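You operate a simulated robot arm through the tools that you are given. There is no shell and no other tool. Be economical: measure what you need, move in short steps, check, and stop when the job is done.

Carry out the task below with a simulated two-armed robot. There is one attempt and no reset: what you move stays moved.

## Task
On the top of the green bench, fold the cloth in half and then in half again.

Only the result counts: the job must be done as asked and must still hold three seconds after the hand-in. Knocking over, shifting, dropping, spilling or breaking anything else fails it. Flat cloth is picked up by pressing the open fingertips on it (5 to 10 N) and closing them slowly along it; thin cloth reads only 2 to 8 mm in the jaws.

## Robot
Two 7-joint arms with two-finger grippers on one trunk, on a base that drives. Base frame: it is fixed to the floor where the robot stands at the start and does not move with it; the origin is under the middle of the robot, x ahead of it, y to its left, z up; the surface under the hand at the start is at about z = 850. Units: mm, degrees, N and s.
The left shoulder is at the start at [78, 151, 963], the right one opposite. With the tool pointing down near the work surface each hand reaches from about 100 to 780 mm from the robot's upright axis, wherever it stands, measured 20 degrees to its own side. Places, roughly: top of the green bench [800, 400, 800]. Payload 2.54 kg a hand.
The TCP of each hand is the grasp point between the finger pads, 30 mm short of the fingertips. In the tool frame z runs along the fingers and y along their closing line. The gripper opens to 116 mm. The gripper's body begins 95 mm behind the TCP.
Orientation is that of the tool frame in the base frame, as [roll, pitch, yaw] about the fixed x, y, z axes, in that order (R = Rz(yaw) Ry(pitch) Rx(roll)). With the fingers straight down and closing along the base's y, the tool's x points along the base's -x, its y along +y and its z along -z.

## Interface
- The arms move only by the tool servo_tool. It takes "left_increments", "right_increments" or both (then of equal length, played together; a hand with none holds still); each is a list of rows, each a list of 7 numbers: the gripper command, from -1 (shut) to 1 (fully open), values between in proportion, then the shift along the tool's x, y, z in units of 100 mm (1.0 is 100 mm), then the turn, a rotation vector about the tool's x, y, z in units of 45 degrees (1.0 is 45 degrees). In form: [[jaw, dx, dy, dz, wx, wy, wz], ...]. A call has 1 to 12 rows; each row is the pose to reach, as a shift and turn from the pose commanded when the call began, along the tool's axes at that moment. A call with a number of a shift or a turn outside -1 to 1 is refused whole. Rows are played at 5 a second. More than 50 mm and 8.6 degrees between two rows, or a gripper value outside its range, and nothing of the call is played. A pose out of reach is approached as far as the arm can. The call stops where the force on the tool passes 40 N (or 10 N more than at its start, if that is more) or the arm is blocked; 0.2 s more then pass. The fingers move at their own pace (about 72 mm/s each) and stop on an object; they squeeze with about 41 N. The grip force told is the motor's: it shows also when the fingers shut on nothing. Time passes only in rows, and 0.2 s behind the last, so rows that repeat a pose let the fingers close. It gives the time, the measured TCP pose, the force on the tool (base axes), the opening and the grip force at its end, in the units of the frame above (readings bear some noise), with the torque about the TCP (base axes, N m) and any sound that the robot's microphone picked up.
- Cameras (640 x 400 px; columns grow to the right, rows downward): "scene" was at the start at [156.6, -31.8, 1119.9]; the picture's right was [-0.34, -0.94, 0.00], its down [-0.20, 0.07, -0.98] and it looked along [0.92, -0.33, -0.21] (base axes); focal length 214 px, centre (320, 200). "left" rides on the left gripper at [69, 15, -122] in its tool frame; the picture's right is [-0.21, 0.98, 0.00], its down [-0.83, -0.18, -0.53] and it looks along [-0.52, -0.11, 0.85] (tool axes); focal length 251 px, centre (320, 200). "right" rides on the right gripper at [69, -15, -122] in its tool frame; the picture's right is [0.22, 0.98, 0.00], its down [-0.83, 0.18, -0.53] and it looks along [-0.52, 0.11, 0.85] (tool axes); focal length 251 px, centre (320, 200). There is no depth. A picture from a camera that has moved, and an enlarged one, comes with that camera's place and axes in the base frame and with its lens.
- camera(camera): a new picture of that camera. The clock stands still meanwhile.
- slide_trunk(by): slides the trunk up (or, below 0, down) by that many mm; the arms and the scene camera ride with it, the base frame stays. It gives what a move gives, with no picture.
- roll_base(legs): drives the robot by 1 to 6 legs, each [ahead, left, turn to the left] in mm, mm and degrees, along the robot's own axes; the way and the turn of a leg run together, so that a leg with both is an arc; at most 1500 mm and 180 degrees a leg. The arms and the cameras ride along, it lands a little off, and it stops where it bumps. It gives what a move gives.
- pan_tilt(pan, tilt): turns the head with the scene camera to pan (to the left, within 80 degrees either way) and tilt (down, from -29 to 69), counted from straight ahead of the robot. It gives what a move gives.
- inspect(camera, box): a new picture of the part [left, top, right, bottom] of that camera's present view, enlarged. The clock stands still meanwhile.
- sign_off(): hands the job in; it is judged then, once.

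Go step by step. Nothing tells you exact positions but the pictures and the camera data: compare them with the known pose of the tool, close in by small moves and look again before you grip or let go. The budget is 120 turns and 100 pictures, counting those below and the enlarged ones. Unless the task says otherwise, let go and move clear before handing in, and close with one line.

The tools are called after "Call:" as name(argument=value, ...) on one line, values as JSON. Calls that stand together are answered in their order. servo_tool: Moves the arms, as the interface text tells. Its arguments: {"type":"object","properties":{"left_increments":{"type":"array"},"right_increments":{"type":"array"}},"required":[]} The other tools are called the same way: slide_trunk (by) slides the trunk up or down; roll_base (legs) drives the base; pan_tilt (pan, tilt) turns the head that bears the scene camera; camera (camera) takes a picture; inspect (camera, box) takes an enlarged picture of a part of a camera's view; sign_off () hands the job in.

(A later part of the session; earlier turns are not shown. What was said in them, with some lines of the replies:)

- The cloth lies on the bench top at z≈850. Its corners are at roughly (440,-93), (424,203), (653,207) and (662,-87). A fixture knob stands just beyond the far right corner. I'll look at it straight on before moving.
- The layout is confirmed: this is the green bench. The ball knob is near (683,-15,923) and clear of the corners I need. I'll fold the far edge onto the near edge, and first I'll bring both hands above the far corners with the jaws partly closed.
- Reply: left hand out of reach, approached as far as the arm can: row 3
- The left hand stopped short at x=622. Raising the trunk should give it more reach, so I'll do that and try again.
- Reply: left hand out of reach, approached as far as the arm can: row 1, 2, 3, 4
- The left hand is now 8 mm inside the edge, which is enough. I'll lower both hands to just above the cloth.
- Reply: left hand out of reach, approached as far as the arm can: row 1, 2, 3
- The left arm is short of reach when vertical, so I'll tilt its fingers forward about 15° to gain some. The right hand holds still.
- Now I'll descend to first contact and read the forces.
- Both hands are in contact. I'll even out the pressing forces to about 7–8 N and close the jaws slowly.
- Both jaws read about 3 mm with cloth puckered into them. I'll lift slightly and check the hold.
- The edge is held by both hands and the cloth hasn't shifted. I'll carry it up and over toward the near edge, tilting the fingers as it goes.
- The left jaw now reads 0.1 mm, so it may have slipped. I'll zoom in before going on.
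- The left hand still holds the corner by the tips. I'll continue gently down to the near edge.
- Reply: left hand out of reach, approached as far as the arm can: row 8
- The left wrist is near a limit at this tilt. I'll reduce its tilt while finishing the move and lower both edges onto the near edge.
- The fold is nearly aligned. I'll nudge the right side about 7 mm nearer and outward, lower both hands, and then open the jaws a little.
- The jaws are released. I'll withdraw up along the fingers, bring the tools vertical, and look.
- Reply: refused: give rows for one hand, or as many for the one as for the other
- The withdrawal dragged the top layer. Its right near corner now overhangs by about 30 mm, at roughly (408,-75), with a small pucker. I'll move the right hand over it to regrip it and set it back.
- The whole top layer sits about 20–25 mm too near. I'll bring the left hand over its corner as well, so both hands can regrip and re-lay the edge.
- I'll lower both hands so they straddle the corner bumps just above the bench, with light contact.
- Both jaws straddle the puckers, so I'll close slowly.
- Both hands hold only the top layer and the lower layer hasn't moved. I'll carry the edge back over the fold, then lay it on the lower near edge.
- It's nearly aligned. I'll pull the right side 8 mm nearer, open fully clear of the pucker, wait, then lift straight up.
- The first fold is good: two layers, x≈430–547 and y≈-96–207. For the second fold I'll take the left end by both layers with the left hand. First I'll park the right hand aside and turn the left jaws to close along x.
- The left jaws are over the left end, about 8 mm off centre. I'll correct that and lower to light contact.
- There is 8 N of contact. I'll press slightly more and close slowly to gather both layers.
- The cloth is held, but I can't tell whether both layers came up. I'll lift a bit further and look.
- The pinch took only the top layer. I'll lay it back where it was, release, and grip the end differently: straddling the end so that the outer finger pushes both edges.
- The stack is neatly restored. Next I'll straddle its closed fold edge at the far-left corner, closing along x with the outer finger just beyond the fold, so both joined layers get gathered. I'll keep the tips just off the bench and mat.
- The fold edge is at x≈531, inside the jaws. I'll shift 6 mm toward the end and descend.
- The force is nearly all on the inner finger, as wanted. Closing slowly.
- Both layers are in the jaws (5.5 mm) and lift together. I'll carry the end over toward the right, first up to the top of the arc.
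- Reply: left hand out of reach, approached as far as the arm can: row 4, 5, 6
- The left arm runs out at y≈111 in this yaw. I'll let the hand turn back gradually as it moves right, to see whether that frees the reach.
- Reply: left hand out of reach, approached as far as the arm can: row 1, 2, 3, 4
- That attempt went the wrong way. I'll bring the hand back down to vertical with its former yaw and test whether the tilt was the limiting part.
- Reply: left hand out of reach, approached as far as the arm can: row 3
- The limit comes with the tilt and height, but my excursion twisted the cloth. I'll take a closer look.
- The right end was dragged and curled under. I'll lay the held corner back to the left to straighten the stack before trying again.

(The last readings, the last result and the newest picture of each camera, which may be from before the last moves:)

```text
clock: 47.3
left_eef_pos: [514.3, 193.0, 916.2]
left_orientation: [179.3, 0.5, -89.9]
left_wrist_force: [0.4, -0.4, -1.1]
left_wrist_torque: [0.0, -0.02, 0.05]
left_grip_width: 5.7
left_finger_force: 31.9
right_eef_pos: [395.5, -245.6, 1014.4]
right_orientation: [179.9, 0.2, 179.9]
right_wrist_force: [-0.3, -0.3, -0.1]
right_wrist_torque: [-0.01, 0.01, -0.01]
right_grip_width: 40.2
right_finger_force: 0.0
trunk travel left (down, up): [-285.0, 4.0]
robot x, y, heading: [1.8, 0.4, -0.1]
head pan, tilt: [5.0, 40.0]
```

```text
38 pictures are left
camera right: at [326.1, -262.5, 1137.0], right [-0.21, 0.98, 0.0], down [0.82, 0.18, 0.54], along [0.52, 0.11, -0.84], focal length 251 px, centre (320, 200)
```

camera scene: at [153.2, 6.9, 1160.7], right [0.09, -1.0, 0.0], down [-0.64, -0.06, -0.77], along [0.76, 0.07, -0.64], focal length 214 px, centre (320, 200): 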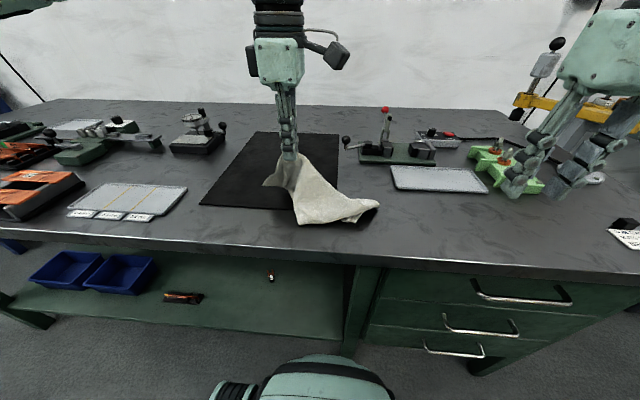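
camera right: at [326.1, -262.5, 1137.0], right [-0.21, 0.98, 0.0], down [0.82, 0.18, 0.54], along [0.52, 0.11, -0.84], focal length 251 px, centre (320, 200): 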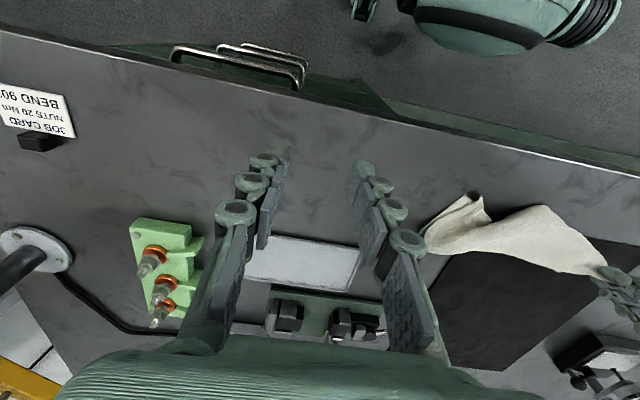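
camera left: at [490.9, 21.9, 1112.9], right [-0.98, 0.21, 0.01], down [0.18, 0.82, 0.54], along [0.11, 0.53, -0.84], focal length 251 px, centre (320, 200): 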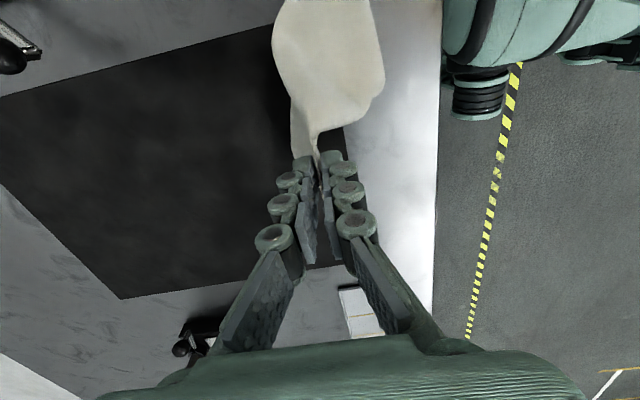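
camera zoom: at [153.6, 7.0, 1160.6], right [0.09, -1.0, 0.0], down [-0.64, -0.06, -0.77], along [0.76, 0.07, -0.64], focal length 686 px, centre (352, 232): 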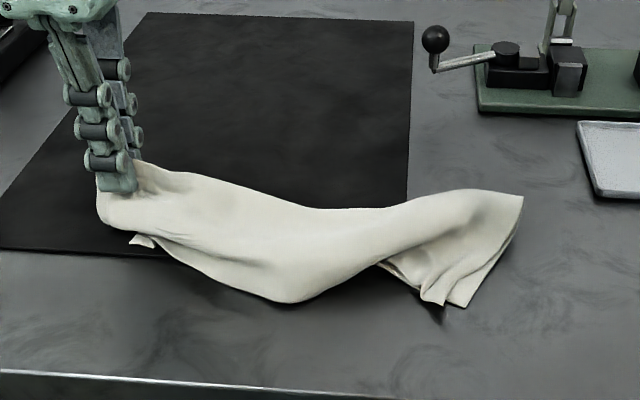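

The stack is mostly straightened. I'll bring the right hand to the right end of the fold edge, so both hands can lift the stack by the fold, let it hang, and lay it down flat again.

Call:
servo_tool(right_increments=[[-0.31, -0.2, 0.3, 0, 0, 0, 0], [-0.31, -0.4, 0.6, 0, 0, 0, 0], [-0.31, -0.6, 0.9, 0, 0, 0, 0], [-0.31, -0.95, 1.0, 0.1, 0, 0, 0]])

Call:
servo_tool(right_increments=[[-0.31, -0.2, 0.3, 0.1, 0, 0, 0], [-0.31, -0.48, 0.6, 0.25, 0, 0, 0], [-0.31, -0.48, 0.68, 0.4, 0, 0, 0]])

Call:
camera(camera="right")

```text
clock: 48.3
left_eef_pos: [513.9, 193.4, 916.2]
left_orientation: [179.4, 0.6, -89.9]
left_wrist_force: [0.0, 0.5, -1.1]
left_wrist_torque: [0.03, 0.01, 0.04]
left_grip_width: 2.5
left_finger_force: 29.4
right_eef_pos: [491.3, -145.0, 1005.0]
right_orientation: [180.0, 0.1, 179.8]
right_wrist_force: [-0.3, 1.2, 0.0]
right_wrist_torque: [0.01, -0.02, 0.0]
right_grip_width: 40.0
right_finger_force: 0.0
trunk travel left (down, up): [-285.0, 4.0]
robot x, y, heading: [3.1, -0.3, 0.1]
head pan, tilt: [5.0, 40.0]
```

```text
clock: 49.1
left_eef_pos: [513.3, 192.9, 915.2]
left_orientation: [179.4, 0.5, -89.9]
left_wrist_force: [0.6, -0.4, -2.1]
left_wrist_torque: [0.04, 0.02, -0.03]
left_grip_width: 1.7
left_finger_force: 28.0
right_eef_pos: [540.8, -75.2, 965.5]
right_orientation: [180.0, 0.3, 179.9]
right_wrist_force: [1.0, -0.2, 1.3]
right_wrist_torque: [-0.01, -0.04, 0.01]
right_grip_width: 40.1
right_finger_force: 0.1
trunk travel left (down, up): [-285.0, 4.0]
robot x, y, heading: [2.9, -0.6, -0.2]
head pan, tilt: [5.0, 40.0]
```

```text
37 pictures are left
camera right: at [470.4, -93.3, 1088.3], right [-0.21, 0.98, 0.0], down [0.82, 0.18, 0.54], along [0.53, 0.11, -0.84], focal length 251 px, centre (320, 200)
```

right: 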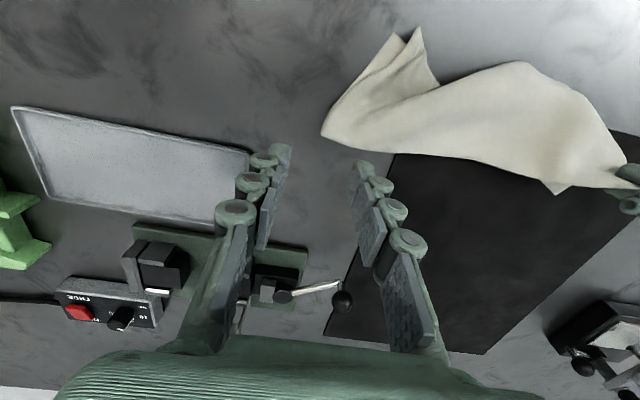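

The right fold corner is at about (545,-77). I'll lower the right hand onto it, just inside the corner.

Call:
servo_tool(right_increments=[[-0.31, 0.06, 0.15, 0.2, 0, 0, 0], [-0.31, 0.06, 0.15, 0.5, 0, 0, 0], [-0.31, 0.06, 0.15, 0.7, 0, 0, 0], [-0.31, 0.06, 0.15, 0.8, 0, 0, 0], [-0.31, 0.06, 0.15, 0.82, 0, 0, 0]])

Call:
camera(camera="right")

```text
clock: 50.3
left_eef_pos: [513.7, 192.8, 915.6]
left_orientation: [179.4, 0.6, -89.9]
left_wrist_force: [-0.4, 0.3, -1.7]
left_wrist_torque: [0.01, -0.03, -0.03]
left_grip_width: 5.9
left_finger_force: 35.8
right_eef_pos: [533.0, -62.2, 883.2]
right_orientation: [179.9, 0.3, 180.0]
right_wrist_force: [0.0, -0.2, 0.3]
right_wrist_torque: [-0.01, 0.01, 0.02]
right_grip_width: 40.0
right_finger_force: 0.1
trunk travel left (down, up): [-285.0, 4.0]
robot x, y, heading: [1.7, -0.2, 0.1]
head pan, tilt: [5.0, 40.0]
```

```text
36 pictures are left
camera right: at [463.7, -78.5, 1005.7], right [-0.21, 0.98, 0.0], down [0.82, 0.18, 0.54], along [0.53, 0.11, -0.84], focal length 251 px, centre (320, 200)
```

right: 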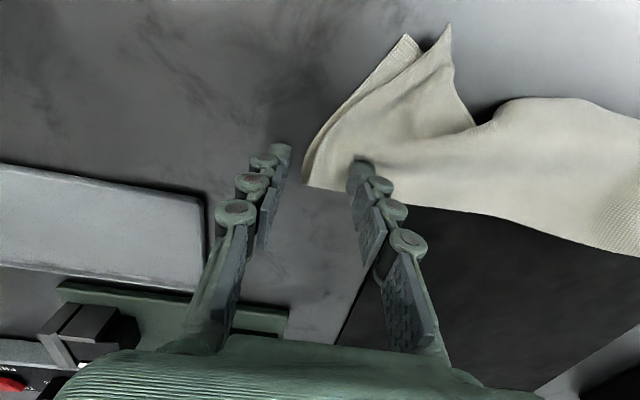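

The jaws straddle the corner end, so I'll close there.

Call:
servo_tool(right_increments=[[-0.31, -0.02, 0.03, 0.015, 0, 0, 0], [-0.4, -0.02, 0.03, 0.015, 0, 0, 0], [-0.5, -0.02, 0.03, 0.015, 0, 0, 0], [-0.6, -0.02, 0.03, 0.015, 0, 0, 0], [-0.7, -0.02, 0.03, 0.015, 0, 0, 0], [-0.8, -0.02, 0.03, 0.015, 0, 0, 0], [-0.9, -0.02, 0.03, 0.015, 0, 0, 0], [-1, -0.02, 0.03, 0.015, 0, 0, 0], [-1, -0.02, 0.03, 0.015, 0, 0, 0]])

Call:
servo_tool(right_increments=[[-1, 0, 0, -0.2, 0, 0, 0], [-1, 0, 0, -0.35, 0, 0, 0]])

Call:
camera(camera="right")

Call:
inspect(camera="scene", box=[210, 130, 410, 250])

```text
clock: 52.3
left_eef_pos: [513.4, 193.1, 916.5]
left_orientation: [179.4, 0.6, -90.0]
left_wrist_force: [0.6, 0.7, 2.9]
left_wrist_torque: [-0.1, 0.03, 0.03]
left_grip_width: 0.7
left_finger_force: 28.1
right_eef_pos: [533.4, -59.0, 881.7]
right_orientation: [180.0, 0.2, 179.9]
right_wrist_force: [0.5, 1.0, -0.5]
right_wrist_torque: [0.03, 0.03, -0.01]
right_grip_width: 4.3
right_finger_force: 38.7
trunk travel left (down, up): [-285.0, 4.0]
robot x, y, heading: [-1.4, -0.2, 0.1]
head pan, tilt: [5.0, 40.0]
```

```text
clock: 52.9
left_eef_pos: [513.1, 192.9, 916.4]
left_orientation: [179.5, 0.6, -89.9]
left_wrist_force: [-0.5, -0.3, 0.5]
left_wrist_torque: [0.03, 0.0, -0.03]
left_grip_width: 4.8
left_finger_force: 40.1
right_eef_pos: [534.5, -58.4, 916.6]
right_orientation: [179.9, 0.3, 179.9]
right_wrist_force: [0.2, 0.0, 0.5]
right_wrist_torque: [0.06, 0.03, 0.0]
right_grip_width: 4.3
right_finger_force: 38.5
trunk travel left (down, up): [-285.0, 4.0]
robot x, y, heading: [-1.1, -2.5, 0.1]
head pan, tilt: [5.0, 40.0]
```

```text
35 pictures are left
camera right: at [465.7, -75.6, 1039.7], right [-0.21, 0.98, 0.0], down [0.82, 0.18, 0.54], along [0.53, 0.12, -0.84], focal length 251 px, centre (320, 200)
```

right: 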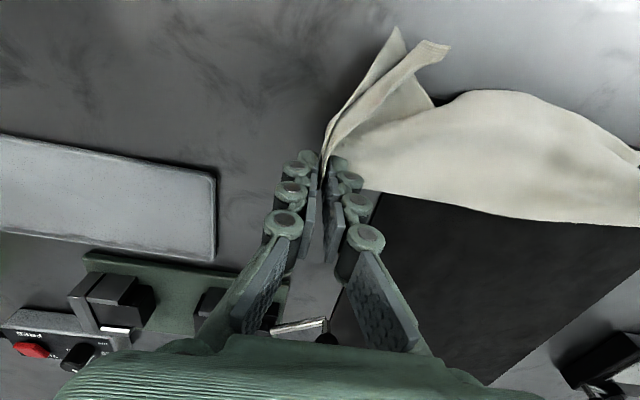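

```text
3.20 times, centred on (310, 190) of scene
camera zoom: at [153.2, 6.9, 1160.6], right [0.09, -1.0, 0.0], down [-0.64, -0.06, -0.77], along [0.76, 0.07, -0.64], focal length 686 px, centre (352, 232)
```

zoom: 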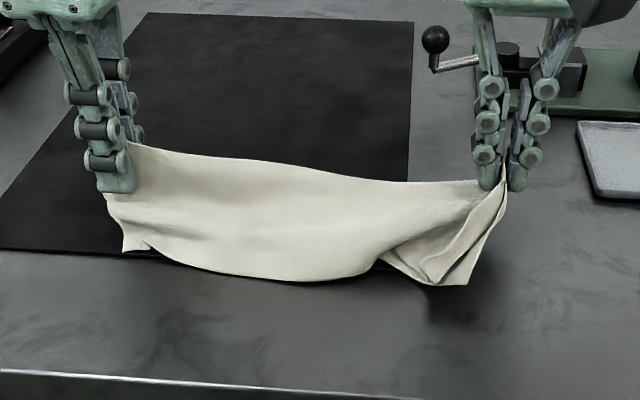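

Both ends of the fold edge are held. I'll lift so the layers hang free, widen the span slightly, and move toward the near side.

Call:
servo_tool(left_increments=[[-1, -0.03, 0, -0.35, 0, 0, 0], [-1, -0.06, 0.05, -0.7, 0, 0, 0], [-1, -0.08, 0.25, -0.95, 0, 0, 0], [-1, -0.08, 0.5, -1.0, 0, 0, 0], [-1, -0.08, 0.73, -1.0, 0, 0, 0], [-1, -0.08, 0.73, -1.0, 0, 0, 0]], right_increments=[[-1, 0, -0.03, -0.35, 0, 0, 0], [-1, 0.08, -0.06, -0.7, 0, 0, 0], [-1, 0.3, -0.08, -0.95, 0, 0, 0], [-1, 0.55, -0.08, -1.0, 0, 0, 0], [-1, 0.79, -0.08, -1.0, 0, 0, 0], [-1, 0.79, -0.08, -1.0, 0, 0, 0]])

Call:
inspect(camera="scene", box=[180, 80, 440, 260])

```text
clock: 54.3
left_eef_pos: [442.0, 200.3, 1016.8]
left_orientation: [179.4, 0.6, -89.8]
left_wrist_force: [-0.8, -1.9, 1.8]
left_wrist_torque: [-0.03, -0.05, 0.0]
left_grip_width: 0.8
left_finger_force: 27.2
right_eef_pos: [455.3, -66.5, 1016.1]
right_orientation: [179.9, 0.2, 179.8]
right_wrist_force: [0.2, 0.0, -1.6]
right_wrist_torque: [-0.02, -0.03, -0.02]
right_grip_width: 5.3
right_finger_force: 39.4
trunk travel left (down, up): [-285.0, 4.0]
robot x, y, heading: [-1.1, -1.2, 0.2]
head pan, tilt: [5.0, 40.0]
```

```text
2.22 times, centred on (310, 170) of scene
camera zoom: at [153.6, 6.9, 1160.6], right [0.09, -1.0, 0.0], down [-0.64, -0.06, -0.77], along [0.76, 0.07, -0.64], focal length 477 px, centre (342, 267)
```

zoom: 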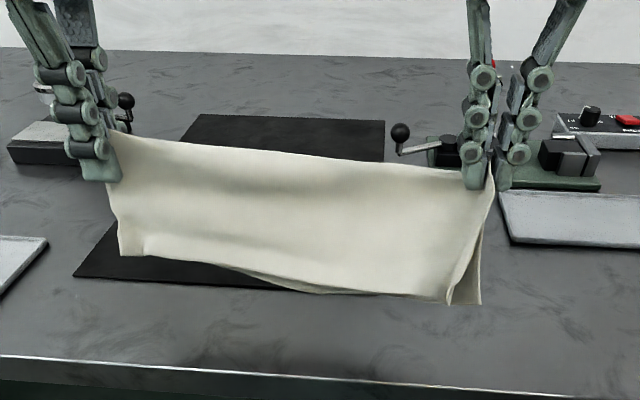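

The layers now hang cleanly from the fold. I'll lay the stack down, near edges first, while sweeping forward.

Call:
servo_tool(left_increments=[[-1, 0, 0, 0.2, 0, 0, 0], [-1, 0, -0.2, 0.3, 0, 0, 0], [-1, 0, -0.4, 0.4, 0, 0, 0], [-1, 0, -0.6, 0.58, 0, 0, 0], [-1, 0, -0.75, 0.78, 0, 0, 0], [-1, 0, -0.84, 1.0, 0, 0, 0]], right_increments=[[-1, 0, 0, 0.2, 0, 0, 0], [-1, -0.2, 0, 0.3, 0, 0, 0], [-1, -0.42, 0, 0.4, 0, 0, 0], [-1, -0.64, 0, 0.58, 0, 0, 0], [-1, -0.82, 0, 0.78, 0, 0, 0], [-1, -0.93, 0, 1.0, 0, 0, 0]])

Call:
servo_tool(left_increments=[[-1, 0, -0.02, 0.15, 0, 0, 0], [-1, 0, -0.03, 0.32, 0, 0, 0]], right_increments=[[-1, -0.02, 0, 0.15, 0, 0, 0], [-1, -0.03, 0, 0.3, 0, 0, 0]])

Call:
inspect(camera="scene", box=[210, 130, 410, 250])

```text
clock: 55.7
left_eef_pos: [524.4, 201.2, 917.3]
left_orientation: [179.5, 0.6, -89.9]
left_wrist_force: [0.0, 0.4, -0.2]
left_wrist_torque: [-0.02, 0.02, 0.01]
left_grip_width: 4.1
left_finger_force: 31.3
right_eef_pos: [548.3, -66.3, 915.8]
right_orientation: [179.9, 0.2, -180.0]
right_wrist_force: [0.2, 0.1, 0.5]
right_wrist_torque: [0.03, 0.03, 0.02]
right_grip_width: 4.7
right_finger_force: 31.0
trunk travel left (down, up): [-285.0, 4.0]
robot x, y, heading: [0.1, -1.8, -0.1]
head pan, tilt: [5.0, 40.0]
```

```text
clock: 56.3
left_eef_pos: [528.3, 201.6, 884.5]
left_orientation: [179.5, 0.6, -90.1]
left_wrist_force: [1.0, -0.2, 1.7]
left_wrist_torque: [0.0, -0.01, 0.0]
left_grip_width: 5.4
left_finger_force: 34.0
right_eef_pos: [552.1, -67.6, 886.0]
right_orientation: [179.9, 0.2, 179.9]
right_wrist_force: [0.7, -0.4, 3.0]
right_wrist_torque: [-0.1, 0.03, -0.04]
right_grip_width: 0.8
right_finger_force: 26.1
trunk travel left (down, up): [-285.0, 4.0]
robot x, y, heading: [-3.2, -0.0, 0.1]
head pan, tilt: [5.0, 40.0]
```

```text
3.20 times, centred on (310, 190) of scene
camera zoom: at [153.3, 6.8, 1160.7], right [0.09, -1.0, 0.0], down [-0.64, -0.06, -0.77], along [0.76, 0.07, -0.64], focal length 686 px, centre (352, 232)
```

zoom: 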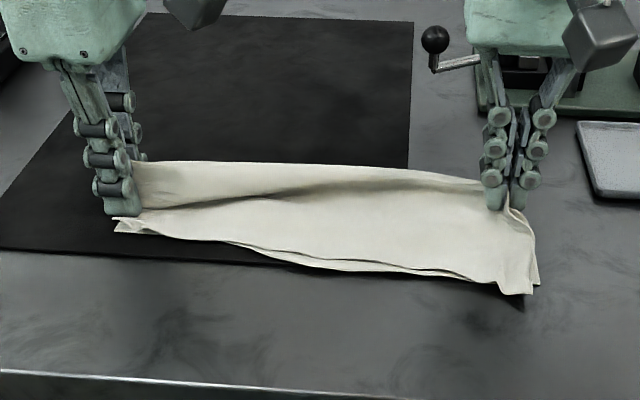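

The hem slid forward while laying, so the left end is bunched. I'll lift, move back, and lay again with more slack before sweeping forward.

Call:
servo_tool(left_increments=[[-1, 0, 0, -0.4, 0, 0, 0], [-1, 0, 0.2, -0.8, 0, 0, 0], [-1, 0, 0.45, -1.0, 0, 0, 0], [-1, 0, 0.7, -1.0, 0, 0, 0], [-1, 0, 0.95, -1.0, 0, 0, 0], [-1, 0, 0.95, -1.0, 0, 0, 0], [-1, 0, 0.95, -1.0, 0, 0, 0]], right_increments=[[-1, 0, 0, -0.4, 0, 0, 0], [-1, 0.2, 0, -0.8, 0, 0, 0], [-1, 0.45, 0, -1.0, 0, 0, 0], [-1, 0.7, 0, -1.0, 0, 0, 0], [-1, 1.0, 0, -1.0, 0, 0, 0], [-1, 1.0, 0, -1.0, 0, 0, 0], [-1, 1.0, 0, -1.0, 0, 0, 0]])

Call:
inspect(camera="scene", box=[180, 80, 440, 260])

```text
clock: 57.9
left_eef_pos: [432.3, 199.9, 987.0]
left_orientation: [179.4, 0.6, -90.0]
left_wrist_force: [-2.7, -0.3, 4.4]
left_wrist_torque: [0.01, 0.08, -0.04]
left_grip_width: 1.0
left_finger_force: 31.4
right_eef_pos: [451.0, -67.7, 987.1]
right_orientation: [179.9, 0.2, 179.9]
right_wrist_force: [0.0, -0.5, 2.5]
right_wrist_torque: [0.23, -0.03, 0.02]
right_grip_width: 0.3
right_finger_force: 28.6
trunk travel left (down, up): [-285.0, 4.0]
robot x, y, heading: [-3.2, 2.8, -0.2]
head pan, tilt: [5.0, 40.0]
```

```text
2.22 times, centred on (310, 170) of scene
camera zoom: at [153.1, 6.9, 1160.7], right [0.09, -1.0, 0.0], down [-0.64, -0.06, -0.77], along [0.76, 0.07, -0.64], focal length 477 px, centre (342, 267)
```

zoom: 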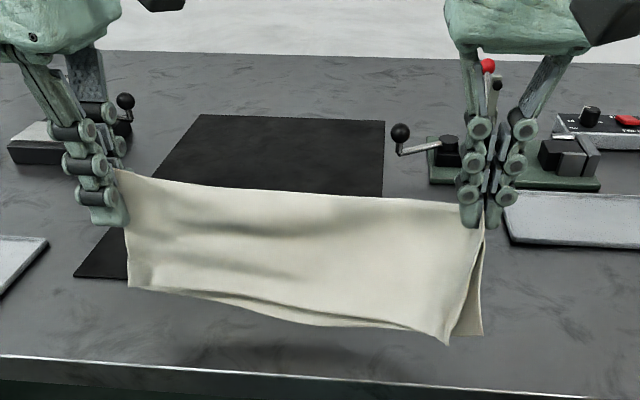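

The layers hang straight again. I'll lower first and then sweep forward gently, with the left side sweeping less because its grip sits deeper in from the fold.

Call:
servo_tool(left_increments=[[-1, 0, 0, 0.15, 0, 0, 0], [-1, 0, -0.05, 0.3, 0, 0, 0], [-1, 0, -0.15, 0.45, 0, 0, 0], [-1, 0, -0.3, 0.6, 0, 0, 0], [-1, 0, -0.47, 0.75, 0, 0, 0], [-1, 0, -0.63, 0.9, 0, 0, 0], [-1, 0, -0.76, 1.0, 0, 0, 0]], right_increments=[[-1, 0, 0, 0.15, 0, 0, 0], [-1, -0.1, 0, 0.28, 0, 0, 0], [-1, -0.28, 0, 0.42, 0, 0, 0], [-1, -0.48, 0, 0.57, 0, 0, 0], [-1, -0.68, 0, 0.72, 0, 0, 0], [-1, -0.84, 0, 0.87, 0, 0, 0], [-1, -0.94, 0, 1.0, 0, 0, 0]])

Call:
inspect(camera="scene", box=[210, 130, 410, 250])

```text
clock: 59.5
left_eef_pos: [507.8, 201.9, 884.5]
left_orientation: [179.5, 0.4, -89.9]
left_wrist_force: [0.0, -0.3, -2.0]
left_wrist_torque: [0.04, 0.0, -0.03]
left_grip_width: 1.6
left_finger_force: 29.0
right_eef_pos: [545.6, -66.0, 886.4]
right_orientation: [180.0, 0.3, 180.0]
right_wrist_force: [-0.4, 0.5, 0.9]
right_wrist_torque: [0.26, 0.0, 0.02]
right_grip_width: 4.2
right_finger_force: 38.9
trunk travel left (down, up): [-285.0, 4.0]
robot x, y, heading: [-2.9, -1.9, 0.3]
head pan, tilt: [5.0, 40.0]
```

```text
3.20 times, centred on (310, 190) of scene
camera zoom: at [153.6, 7.0, 1160.6], right [0.09, -1.0, 0.0], down [-0.64, -0.06, -0.77], along [0.76, 0.07, -0.64], focal length 686 px, centre (352, 232)
```

zoom: 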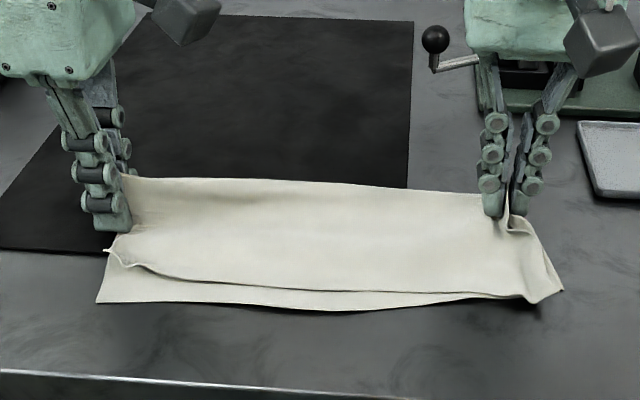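

The stack is laid flat again. The right hand keeps its two-layer grip. I'll release the left hand gently, lift it, and look.

Call:
servo_tool(left_increments=[[-0.9, 0, 0, 0.02, 0, 0, 0], [-0.75, 0, 0, 0.02, 0, 0, 0], [-0.55, 0, 0, 0.02, 0, 0, 0], [-0.3, 0, 0, 0.02, 0, 0, 0], [-0.1, 0, 0, 0.02, 0, 0, 0], [0.0, 0, 0, 0.0, 0, 0, 0], [0.0, 0, 0, -0.1, 0, 0, 0], [0.0, 0, 0, -0.4, 0, 0, 0], [0.0, 0, 0, -0.8, 0, 0, 0]])

Call:
inspect(camera="scene", box=[210, 130, 410, 250])

Call:
camera(camera="left")

```text
clock: 61.5
left_eef_pos: [509.3, 201.2, 965.1]
left_orientation: [179.4, 0.7, -89.8]
left_wrist_force: [0.7, -0.4, 0.1]
left_wrist_torque: [-0.01, -0.04, 0.0]
left_grip_width: 57.8
left_finger_force: 0.1
right_eef_pos: [546.3, -66.3, 887.0]
right_orientation: [179.9, 0.2, 179.9]
right_wrist_force: [0.9, 0.4, -1.0]
right_wrist_torque: [0.0, 0.0, -0.01]
right_grip_width: 2.1
right_finger_force: 28.4
trunk travel left (down, up): [-285.0, 4.0]
robot x, y, heading: [-3.6, 1.2, 0.2]
head pan, tilt: [5.0, 40.0]
```

```text
3.20 times, centred on (310, 190) of scene
camera zoom: at [153.1, 6.8, 1160.6], right [0.09, -1.0, 0.0], down [-0.64, -0.06, -0.77], along [0.76, 0.07, -0.64], focal length 686 px, centre (352, 232)
```

zoom: 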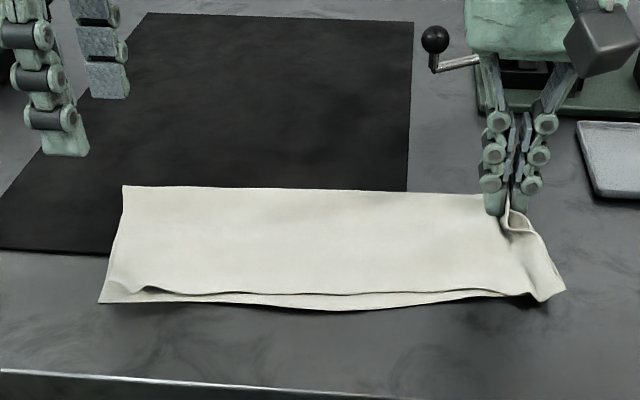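

```text
28 pictures are left
camera left: at [494.7, 130.6, 1087.6], right [-0.98, 0.21, 0.01], down [0.19, 0.82, 0.54], along [0.11, 0.53, -0.84], focal length 251 px, centre (320, 200)
```

left: 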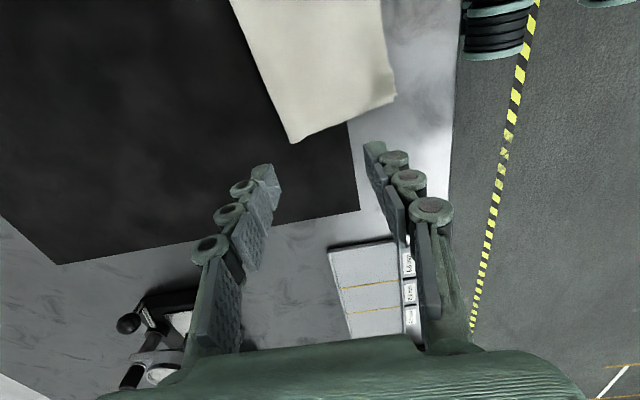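

The stack is neat again, with the left end at about (539,208)–(438,192). I'll clear the left hand away and carry the right end up to the top of its arc with the right hand.

Call:
servo_tool(left_increments=[[0, 0, 0, -0.3, 0, 0, 0], [0, -0.3, 0, -0.5, 0, 0, 0], [0, -0.6, 0.1, -0.5, 0, 0, 0], [0, -0.95, 0.2, -0.5, 0, 0, 0], [0, -0.95, 0.2, -0.5, 0, 0, 0]])

Call:
servo_tool(right_increments=[[-1, 0, 0.04, -0.16, 0, 0, 0], [-1, 0, 0.1, -0.34, 0, 0, 0], [-1, 0, 0.2, -0.54, 0, 0, 0], [-1, 0.01, 0.35, -0.74, 0, 0, 0], [-1, 0.02, 0.55, -0.9, 0, 0, 0], [-1, 0.03, 0.75, -0.98, 0, 0, 0], [-1, 0.04, 0.95, -1.0, 0, 0, 0]])

Call:
inspect(camera="scene", box=[180, 80, 440, 260])

```text
clock: 62.7
left_eef_pos: [489.0, 294.5, 1016.4]
left_orientation: [179.3, 0.7, -89.9]
left_wrist_force: [-1.3, 0.7, -0.2]
left_wrist_torque: [-0.03, 0.04, 0.0]
left_grip_width: 58.1
left_finger_force: 0.0
right_eef_pos: [546.7, -67.4, 886.3]
right_orientation: [179.9, 0.2, 179.9]
right_wrist_force: [0.7, 1.0, -1.0]
right_wrist_torque: [-0.01, 0.02, -0.04]
right_grip_width: 5.9
right_finger_force: 35.5
trunk travel left (down, up): [-285.0, 4.0]
robot x, y, heading: [1.5, -2.2, 0.0]
head pan, tilt: [5.0, 40.0]
```

```text
clock: 64.3
left_eef_pos: [489.0, 294.4, 1015.4]
left_orientation: [179.5, 0.5, -89.8]
left_wrist_force: [-0.1, 0.2, -0.2]
left_wrist_torque: [-0.01, -0.05, -0.01]
left_grip_width: 58.2
left_finger_force: 0.1
right_eef_pos: [542.1, 29.1, 986.3]
right_orientation: [179.8, 0.3, 179.9]
right_wrist_force: [0.1, 1.3, 3.0]
right_wrist_torque: [-0.11, 0.01, -0.01]
right_grip_width: 0.5
right_finger_force: 26.1
trunk travel left (down, up): [-285.0, 4.0]
robot x, y, heading: [-1.0, 3.5, 0.2]
head pan, tilt: [5.0, 40.0]
```

```text
2.22 times, centred on (310, 170) of scene
camera zoom: at [153.3, 7.2, 1160.6], right [0.09, -1.0, 0.0], down [-0.64, -0.06, -0.77], along [0.76, 0.07, -0.64], focal length 477 px, centre (342, 267)
```

zoom: 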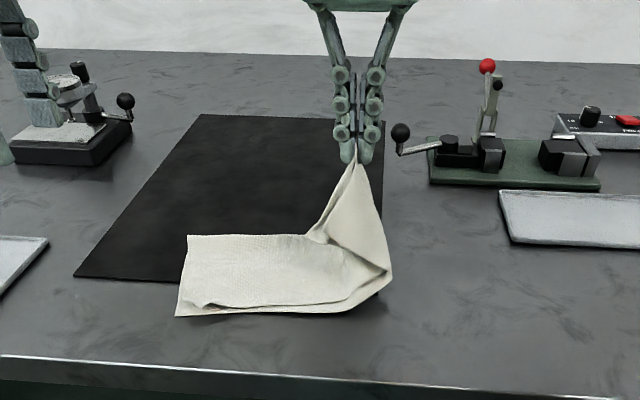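

The fold is forming well. I'll move the left hand further out of the way and continue the right hand leftward.

Call:
servo_tool(left_increments=[[0, -0.3, 0.2, -0.1, 0, 0, 0], [0, -0.6, 0.5, -0.2, 0, 0, 0], [0, -0.9, 0.8, -0.2, 0, 0, 0], [0, -0.9, 0.8, -0.2, 0, 0, 0], [0, -0.9, 0.8, -0.2, 0, 0, 0]], right_increments=[[-1, 0, 0.15, -0.01, 0, 0, 0], [-1, 0.01, 0.32, 0.02, 0, 0, 0], [-1, 0.02, 0.5, 0.06, 0, 0, 0], [-1, 0.03, 0.7, 0.13, 0, 0, 0], [-1, 0.05, 0.9, 0.22, 0, 0, 0]])

Call:
inspect(camera="scene", box=[180, 80, 440, 260])

```text
clock: 65.5
left_eef_pos: [410.6, 383.7, 1037.7]
left_orientation: [179.4, 0.5, -89.9]
left_wrist_force: [0.5, 0.3, -0.4]
left_wrist_torque: [-0.02, -0.01, 0.03]
left_grip_width: 57.8
left_finger_force: 0.1
right_eef_pos: [536.4, 119.3, 964.9]
right_orientation: [179.8, 0.3, 179.9]
right_wrist_force: [-0.4, 0.1, 0.6]
right_wrist_torque: [0.06, 0.01, -0.02]
right_grip_width: 5.2
right_finger_force: 31.3
trunk travel left (down, up): [-285.0, 4.0]
robot x, y, heading: [-2.4, -1.1, 0.3]
head pan, tilt: [5.0, 40.0]
```

```text
2.22 times, centred on (310, 170) of scene
camera zoom: at [153.3, 7.3, 1160.6], right [0.09, -1.0, 0.0], down [-0.64, -0.06, -0.77], along [0.76, 0.07, -0.64], focal length 477 px, centre (342, 267)
```

zoom: 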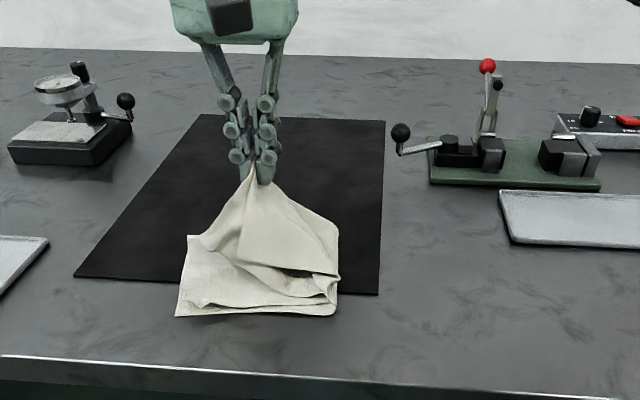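

The near part of the flap lags a little, which I'll fix afterwards. Now I'll lower the corner onto the left end.

Call:
servo_tool(right_increments=[[-1, 0.01, 0.2, 0.12, 0, 0, 0], [-1, 0.02, 0.38, 0.3, 0, 0, 0], [-1, 0.04, 0.52, 0.52, 0, 0, 0], [-1, 0.06, 0.6, 0.76, 0, 0, 0]])

Call:
inspect(camera="scene", box=[210, 130, 410, 250])

Call:
camera(camera="right")

```text
clock: 66.5
left_eef_pos: [410.3, 384.3, 1036.2]
left_orientation: [179.4, 0.6, -90.0]
left_wrist_force: [-0.3, -0.7, -0.3]
left_wrist_torque: [0.03, 0.02, -0.03]
left_grip_width: 57.9
left_finger_force: 0.1
right_eef_pos: [531.3, 179.0, 888.9]
right_orientation: [179.9, 0.3, 179.9]
right_wrist_force: [-0.1, -1.1, -1.9]
right_wrist_torque: [0.01, 0.03, -0.01]
right_grip_width: 5.8
right_finger_force: 36.8
trunk travel left (down, up): [-285.0, 4.0]
robot x, y, heading: [-0.5, 2.1, -0.3]
head pan, tilt: [5.0, 40.0]
```

```text
3.20 times, centred on (310, 190) of scene
camera zoom: at [153.6, 7.0, 1160.6], right [0.09, -1.0, 0.0], down [-0.64, -0.06, -0.77], along [0.76, 0.07, -0.64], focal length 686 px, centre (352, 232)
```

zoom: 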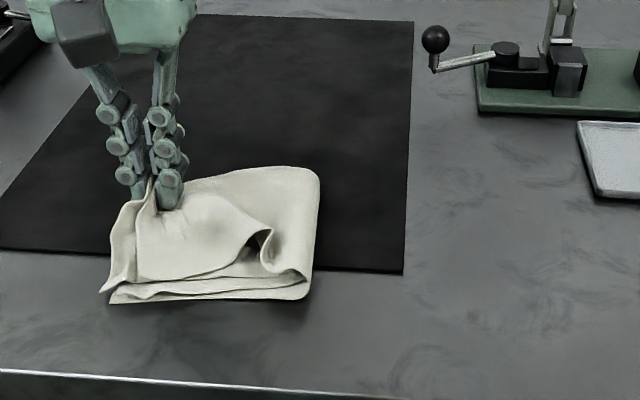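

```text
24 pictures are left
camera right: at [462.6, 162.3, 1011.1], right [-0.21, 0.98, 0.0], down [0.82, 0.18, 0.54], along [0.53, 0.11, -0.84], focal length 251 px, centre (320, 200)
```

right: 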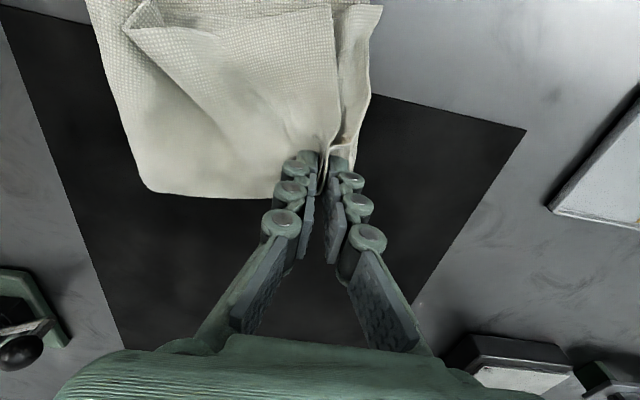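

The stack is now folded into quarters, with a small wrinkle near the crease. I'll release the right hand slowly and lift clear.

Call:
servo_tool(right_increments=[[-1, 0, 0.03, 0.02, 0, 0, 0], [-0.9, 0, 0.03, 0.02, 0, 0, 0], [-0.75, 0, 0.03, 0.02, 0, 0, 0], [-0.6, 0, 0.03, 0.02, 0, 0, 0], [-0.4, 0, 0.03, 0.02, 0, 0, 0], [-0.2, 0, 0.03, 0.02, 0, 0, 0], [-0.2, 0, 0.03, 0.0, 0, 0, 0], [-0.2, 0, 0.03, -0.1, 0, 0, 0], [-0.2, 0, 0.03, -0.4, 0, 0, 0], [-0.2, 0, 0.03, -0.8, 0, 0, 0]])

Call:
servo_tool(right_increments=[[-0.2, 0, -0.4, -0.2, 0, 0, 0], [-0.2, 0.2, -0.8, -0.3, 0, 0, 0], [-0.2, 0.5, -1.0, -0.3, 0, 0, 0]])

Call:
inspect(camera="scene", box=[210, 130, 410, 250])

Call:
camera(camera="right")

```text
clock: 68.7
left_eef_pos: [410.4, 383.4, 1038.3]
left_orientation: [179.4, 0.6, -89.9]
left_wrist_force: [-0.1, -0.4, -0.2]
left_wrist_torque: [-0.01, -0.02, -0.01]
left_grip_width: 58.2
left_finger_force: 0.0
right_eef_pos: [531.4, 182.1, 969.1]
right_orientation: [179.9, 0.3, -179.9]
right_wrist_force: [-0.8, -0.2, -0.8]
right_wrist_torque: [0.0, 0.0, 0.0]
right_grip_width: 46.4
right_finger_force: 0.0
trunk travel left (down, up): [-285.0, 4.0]
robot x, y, heading: [0.9, -2.0, -0.1]
head pan, tilt: [5.0, 40.0]
```

```text
clock: 69.5
left_eef_pos: [410.3, 383.4, 1037.8]
left_orientation: [179.4, 0.7, -90.0]
left_wrist_force: [0.3, -0.9, 0.2]
left_wrist_torque: [0.0, 0.0, 0.02]
left_grip_width: 58.0
left_finger_force: 0.0
right_eef_pos: [479.7, 79.6, 997.7]
right_orientation: [180.0, 0.3, 179.9]
right_wrist_force: [0.3, -0.2, 0.4]
right_wrist_torque: [0.01, 0.02, 0.0]
right_grip_width: 46.6
right_finger_force: 0.0
trunk travel left (down, up): [-285.0, 4.0]
robot x, y, heading: [-0.6, -1.4, -0.3]
head pan, tilt: [5.0, 40.0]
```

```text
3.20 times, centred on (310, 190) of scene
camera zoom: at [153.2, 6.6, 1160.7], right [0.09, -1.0, 0.0], down [-0.64, -0.06, -0.77], along [0.76, 0.07, -0.64], focal length 686 px, centre (352, 232)
```

zoom: 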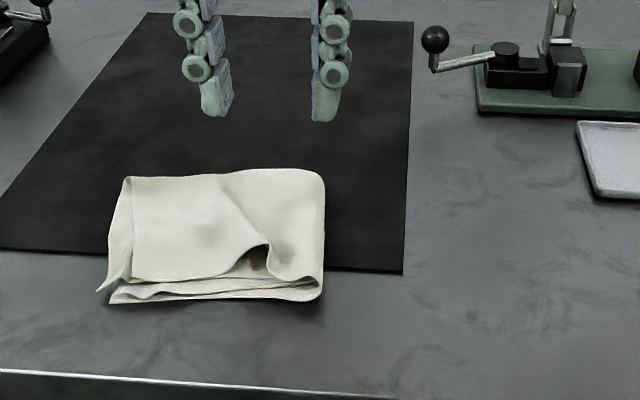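

```text
22 pictures are left
camera right: at [411.8, 63.2, 1120.6], right [-0.21, 0.98, 0.0], down [0.82, 0.18, 0.54], along [0.53, 0.12, -0.84], focal length 251 px, centre (320, 200)
```

right: 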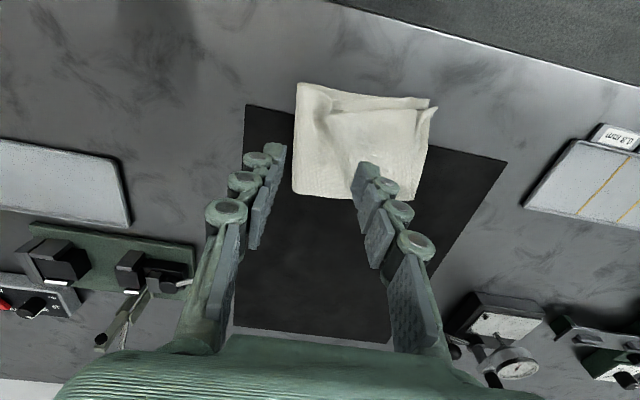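

This is a clean quarter fold, about 108 × 165 mm against the original 225 × 300. I'll inspect the small raised wrinkle near the crease.

Call:
inspect(camera="scene", box=[235, 175, 320, 230])

Call:
inspect(camera="right", box=[270, 70, 460, 210])

```text
7.27 times, centred on (278, 202) of scene
camera zoom: at [153.2, 6.6, 1160.7], right [0.09, -1.0, 0.0], down [-0.64, -0.06, -0.77], along [0.76, 0.07, -0.64], focal length 1560 px, centre (629, 182)
```

zoom: 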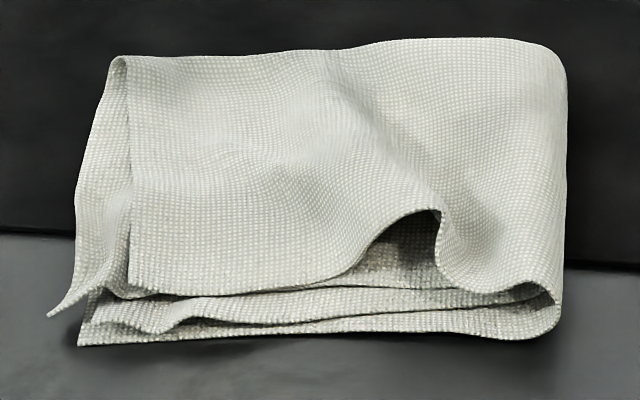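

```text
2.86 times, centred on (365, 140) of right
camera zoom: at [411.8, 63.2, 1120.6], right [-0.21, 0.98, 0.0], down [0.82, 0.18, 0.54], along [0.53, 0.12, -0.84], focal length 718 px, centre (191, 371)
```

zoom: 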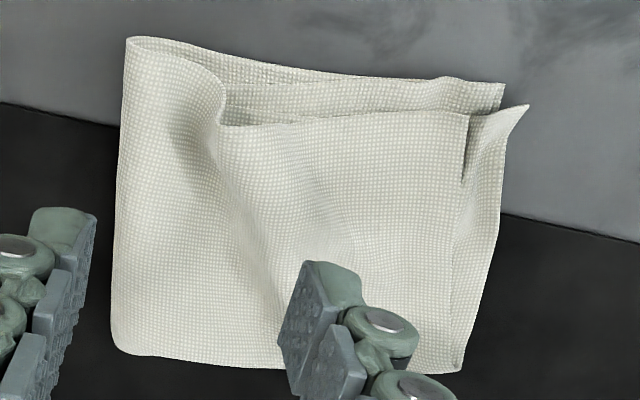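

The fold is sound. I'll do one light pat with closed fingers, pressing at the wrinkle and smoothing it toward the left.

Call:
servo_tool(right_increments=[[-1, 0.05, 0.15, 0.2, 0, 0, 0], [-1, 0.05, 0.28, 0.5, 0, 0, 0], [-1, 0.05, 0.28, 0.8, 0, 0, 0], [-1, 0.05, 0.28, 1.0, 0, 0, 0]])

Call:
servo_tool(right_increments=[[-1, 0, 0, 0.06, 0, 0, 0], [-1, 0, 0.06, 0.09, 0, 0, 0], [-1, 0, 0.14, 0.11, 0, 0, 0], [-1, 0, 0.22, 0.12, 0, 0, 0], [-1, 0, 0.28, 0.12, 0, 0, 0]])

Call:
inspect(camera="scene", box=[235, 175, 320, 230])

```text
clock: 70.5
left_eef_pos: [410.1, 383.9, 1038.0]
left_orientation: [179.3, 0.6, -90.0]
left_wrist_force: [0.3, -0.1, -0.1]
left_wrist_torque: [0.0, 0.01, -0.02]
left_grip_width: 58.1
left_finger_force: 0.0
right_eef_pos: [476.7, 107.7, 895.7]
right_orientation: [179.9, 0.2, -180.0]
right_wrist_force: [-0.3, -0.9, -0.2]
right_wrist_torque: [0.0, -0.01, 0.0]
right_grip_width: 0.0
right_finger_force: 28.5
trunk travel left (down, up): [-285.0, 4.0]
robot x, y, heading: [-1.3, -2.9, 0.1]
head pan, tilt: [5.0, 40.0]
```

```text
clock: 71.7
left_eef_pos: [410.2, 382.9, 1037.4]
left_orientation: [179.5, 0.6, -89.9]
left_wrist_force: [-0.5, -0.3, 1.4]
left_wrist_torque: [0.01, 0.0, -0.01]
left_grip_width: 58.1
left_finger_force: 0.1
right_eef_pos: [476.8, 137.3, 885.5]
right_orientation: [179.8, 0.1, 179.9]
right_wrist_force: [-0.3, -0.9, -0.1]
right_wrist_torque: [0.0, -0.01, -0.02]
right_grip_width: 0.0
right_finger_force: 28.6
trunk travel left (down, up): [-285.0, 4.0]
robot x, y, heading: [1.6, 3.0, -0.2]
head pan, tilt: [5.0, 40.0]
```

```text
7.27 times, centred on (278, 202) of scene
camera zoom: at [153.5, 7.0, 1160.6], right [0.09, -1.0, 0.0], down [-0.64, -0.06, -0.77], along [0.76, 0.07, -0.64], focal length 1560 px, centre (629, 182)
```

zoom: 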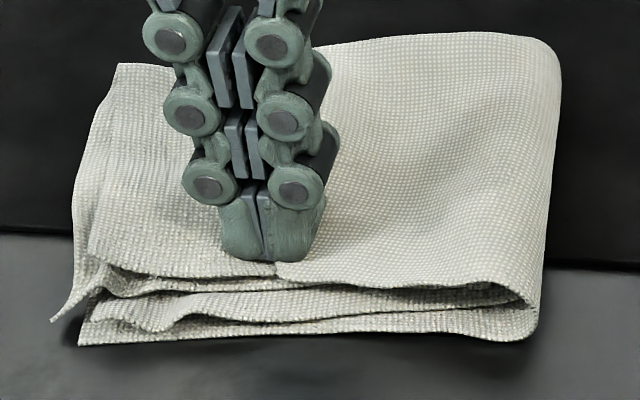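

The wrinkle is smoothed out. I'll lift straight up and clear, then check the result.

Call:
servo_tool(right_increments=[[-1, 0, 0, -0.1, 0, 0, 0], [-1, 0, 0, -0.4, 0, 0, 0], [-1, 0, 0, -0.8, 0, 0, 0], [-1, 0.1, -0.3, -1.0, 0, 0, 0], [-1, 0.2, -0.7, -1.0, 0, 0, 0], [-1, 0.3, -1.0, -1.0, 0, 0, 0], [-1, 0.3, -1.0, -1.0, 0, 0, 0]])

Call:
inspect(camera="scene", box=[235, 175, 320, 230])

Call:
camera(camera="scene")

```text
clock: 73.3
left_eef_pos: [409.1, 383.0, 1037.7]
left_orientation: [179.4, 0.6, -89.9]
left_wrist_force: [-0.1, 0.8, 0.0]
left_wrist_torque: [0.02, -0.02, -0.04]
left_grip_width: 57.8
left_finger_force: 0.0
right_eef_pos: [446.3, 36.7, 986.5]
right_orientation: [179.9, 0.2, 179.9]
right_wrist_force: [0.2, 0.2, 0.2]
right_wrist_torque: [-0.03, -0.01, -0.03]
right_grip_width: 0.0
right_finger_force: 28.4
trunk travel left (down, up): [-285.0, 4.0]
robot x, y, heading: [-2.2, -1.7, 0.0]
head pan, tilt: [5.0, 40.0]
```

```text
7.27 times, centred on (278, 202) of scene
camera zoom: at [153.5, 7.1, 1160.6], right [0.09, -1.0, 0.0], down [-0.64, -0.06, -0.77], along [0.76, 0.07, -0.64], focal length 1560 px, centre (629, 182)
```

zoom: 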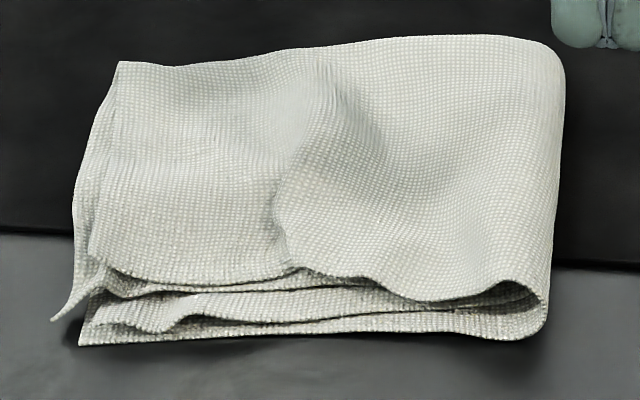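

```text
17 pictures are left
camera scene: at [153.5, 7.1, 1160.6], right [0.09, -1.0, 0.0], down [-0.64, -0.06, -0.77], along [0.76, 0.07, -0.64], focal length 214 px, centre (320, 200)
```

scene: 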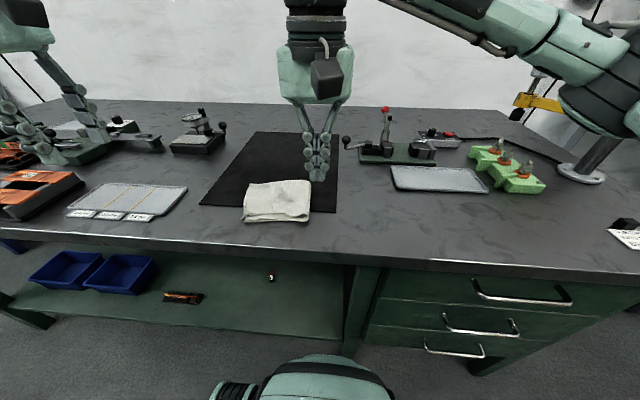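

The cloth lies flat, folded in quarters. Nothing else has moved and both hands are clear, so I'm handing in.

Call:
sign_off()

```text
The job is handed in.
```

The cloth is folded in half and then in half again on the green bench. The edges are a little uneven and a slight wrinkle remains on top, and nothing else on the bench looked shifted.
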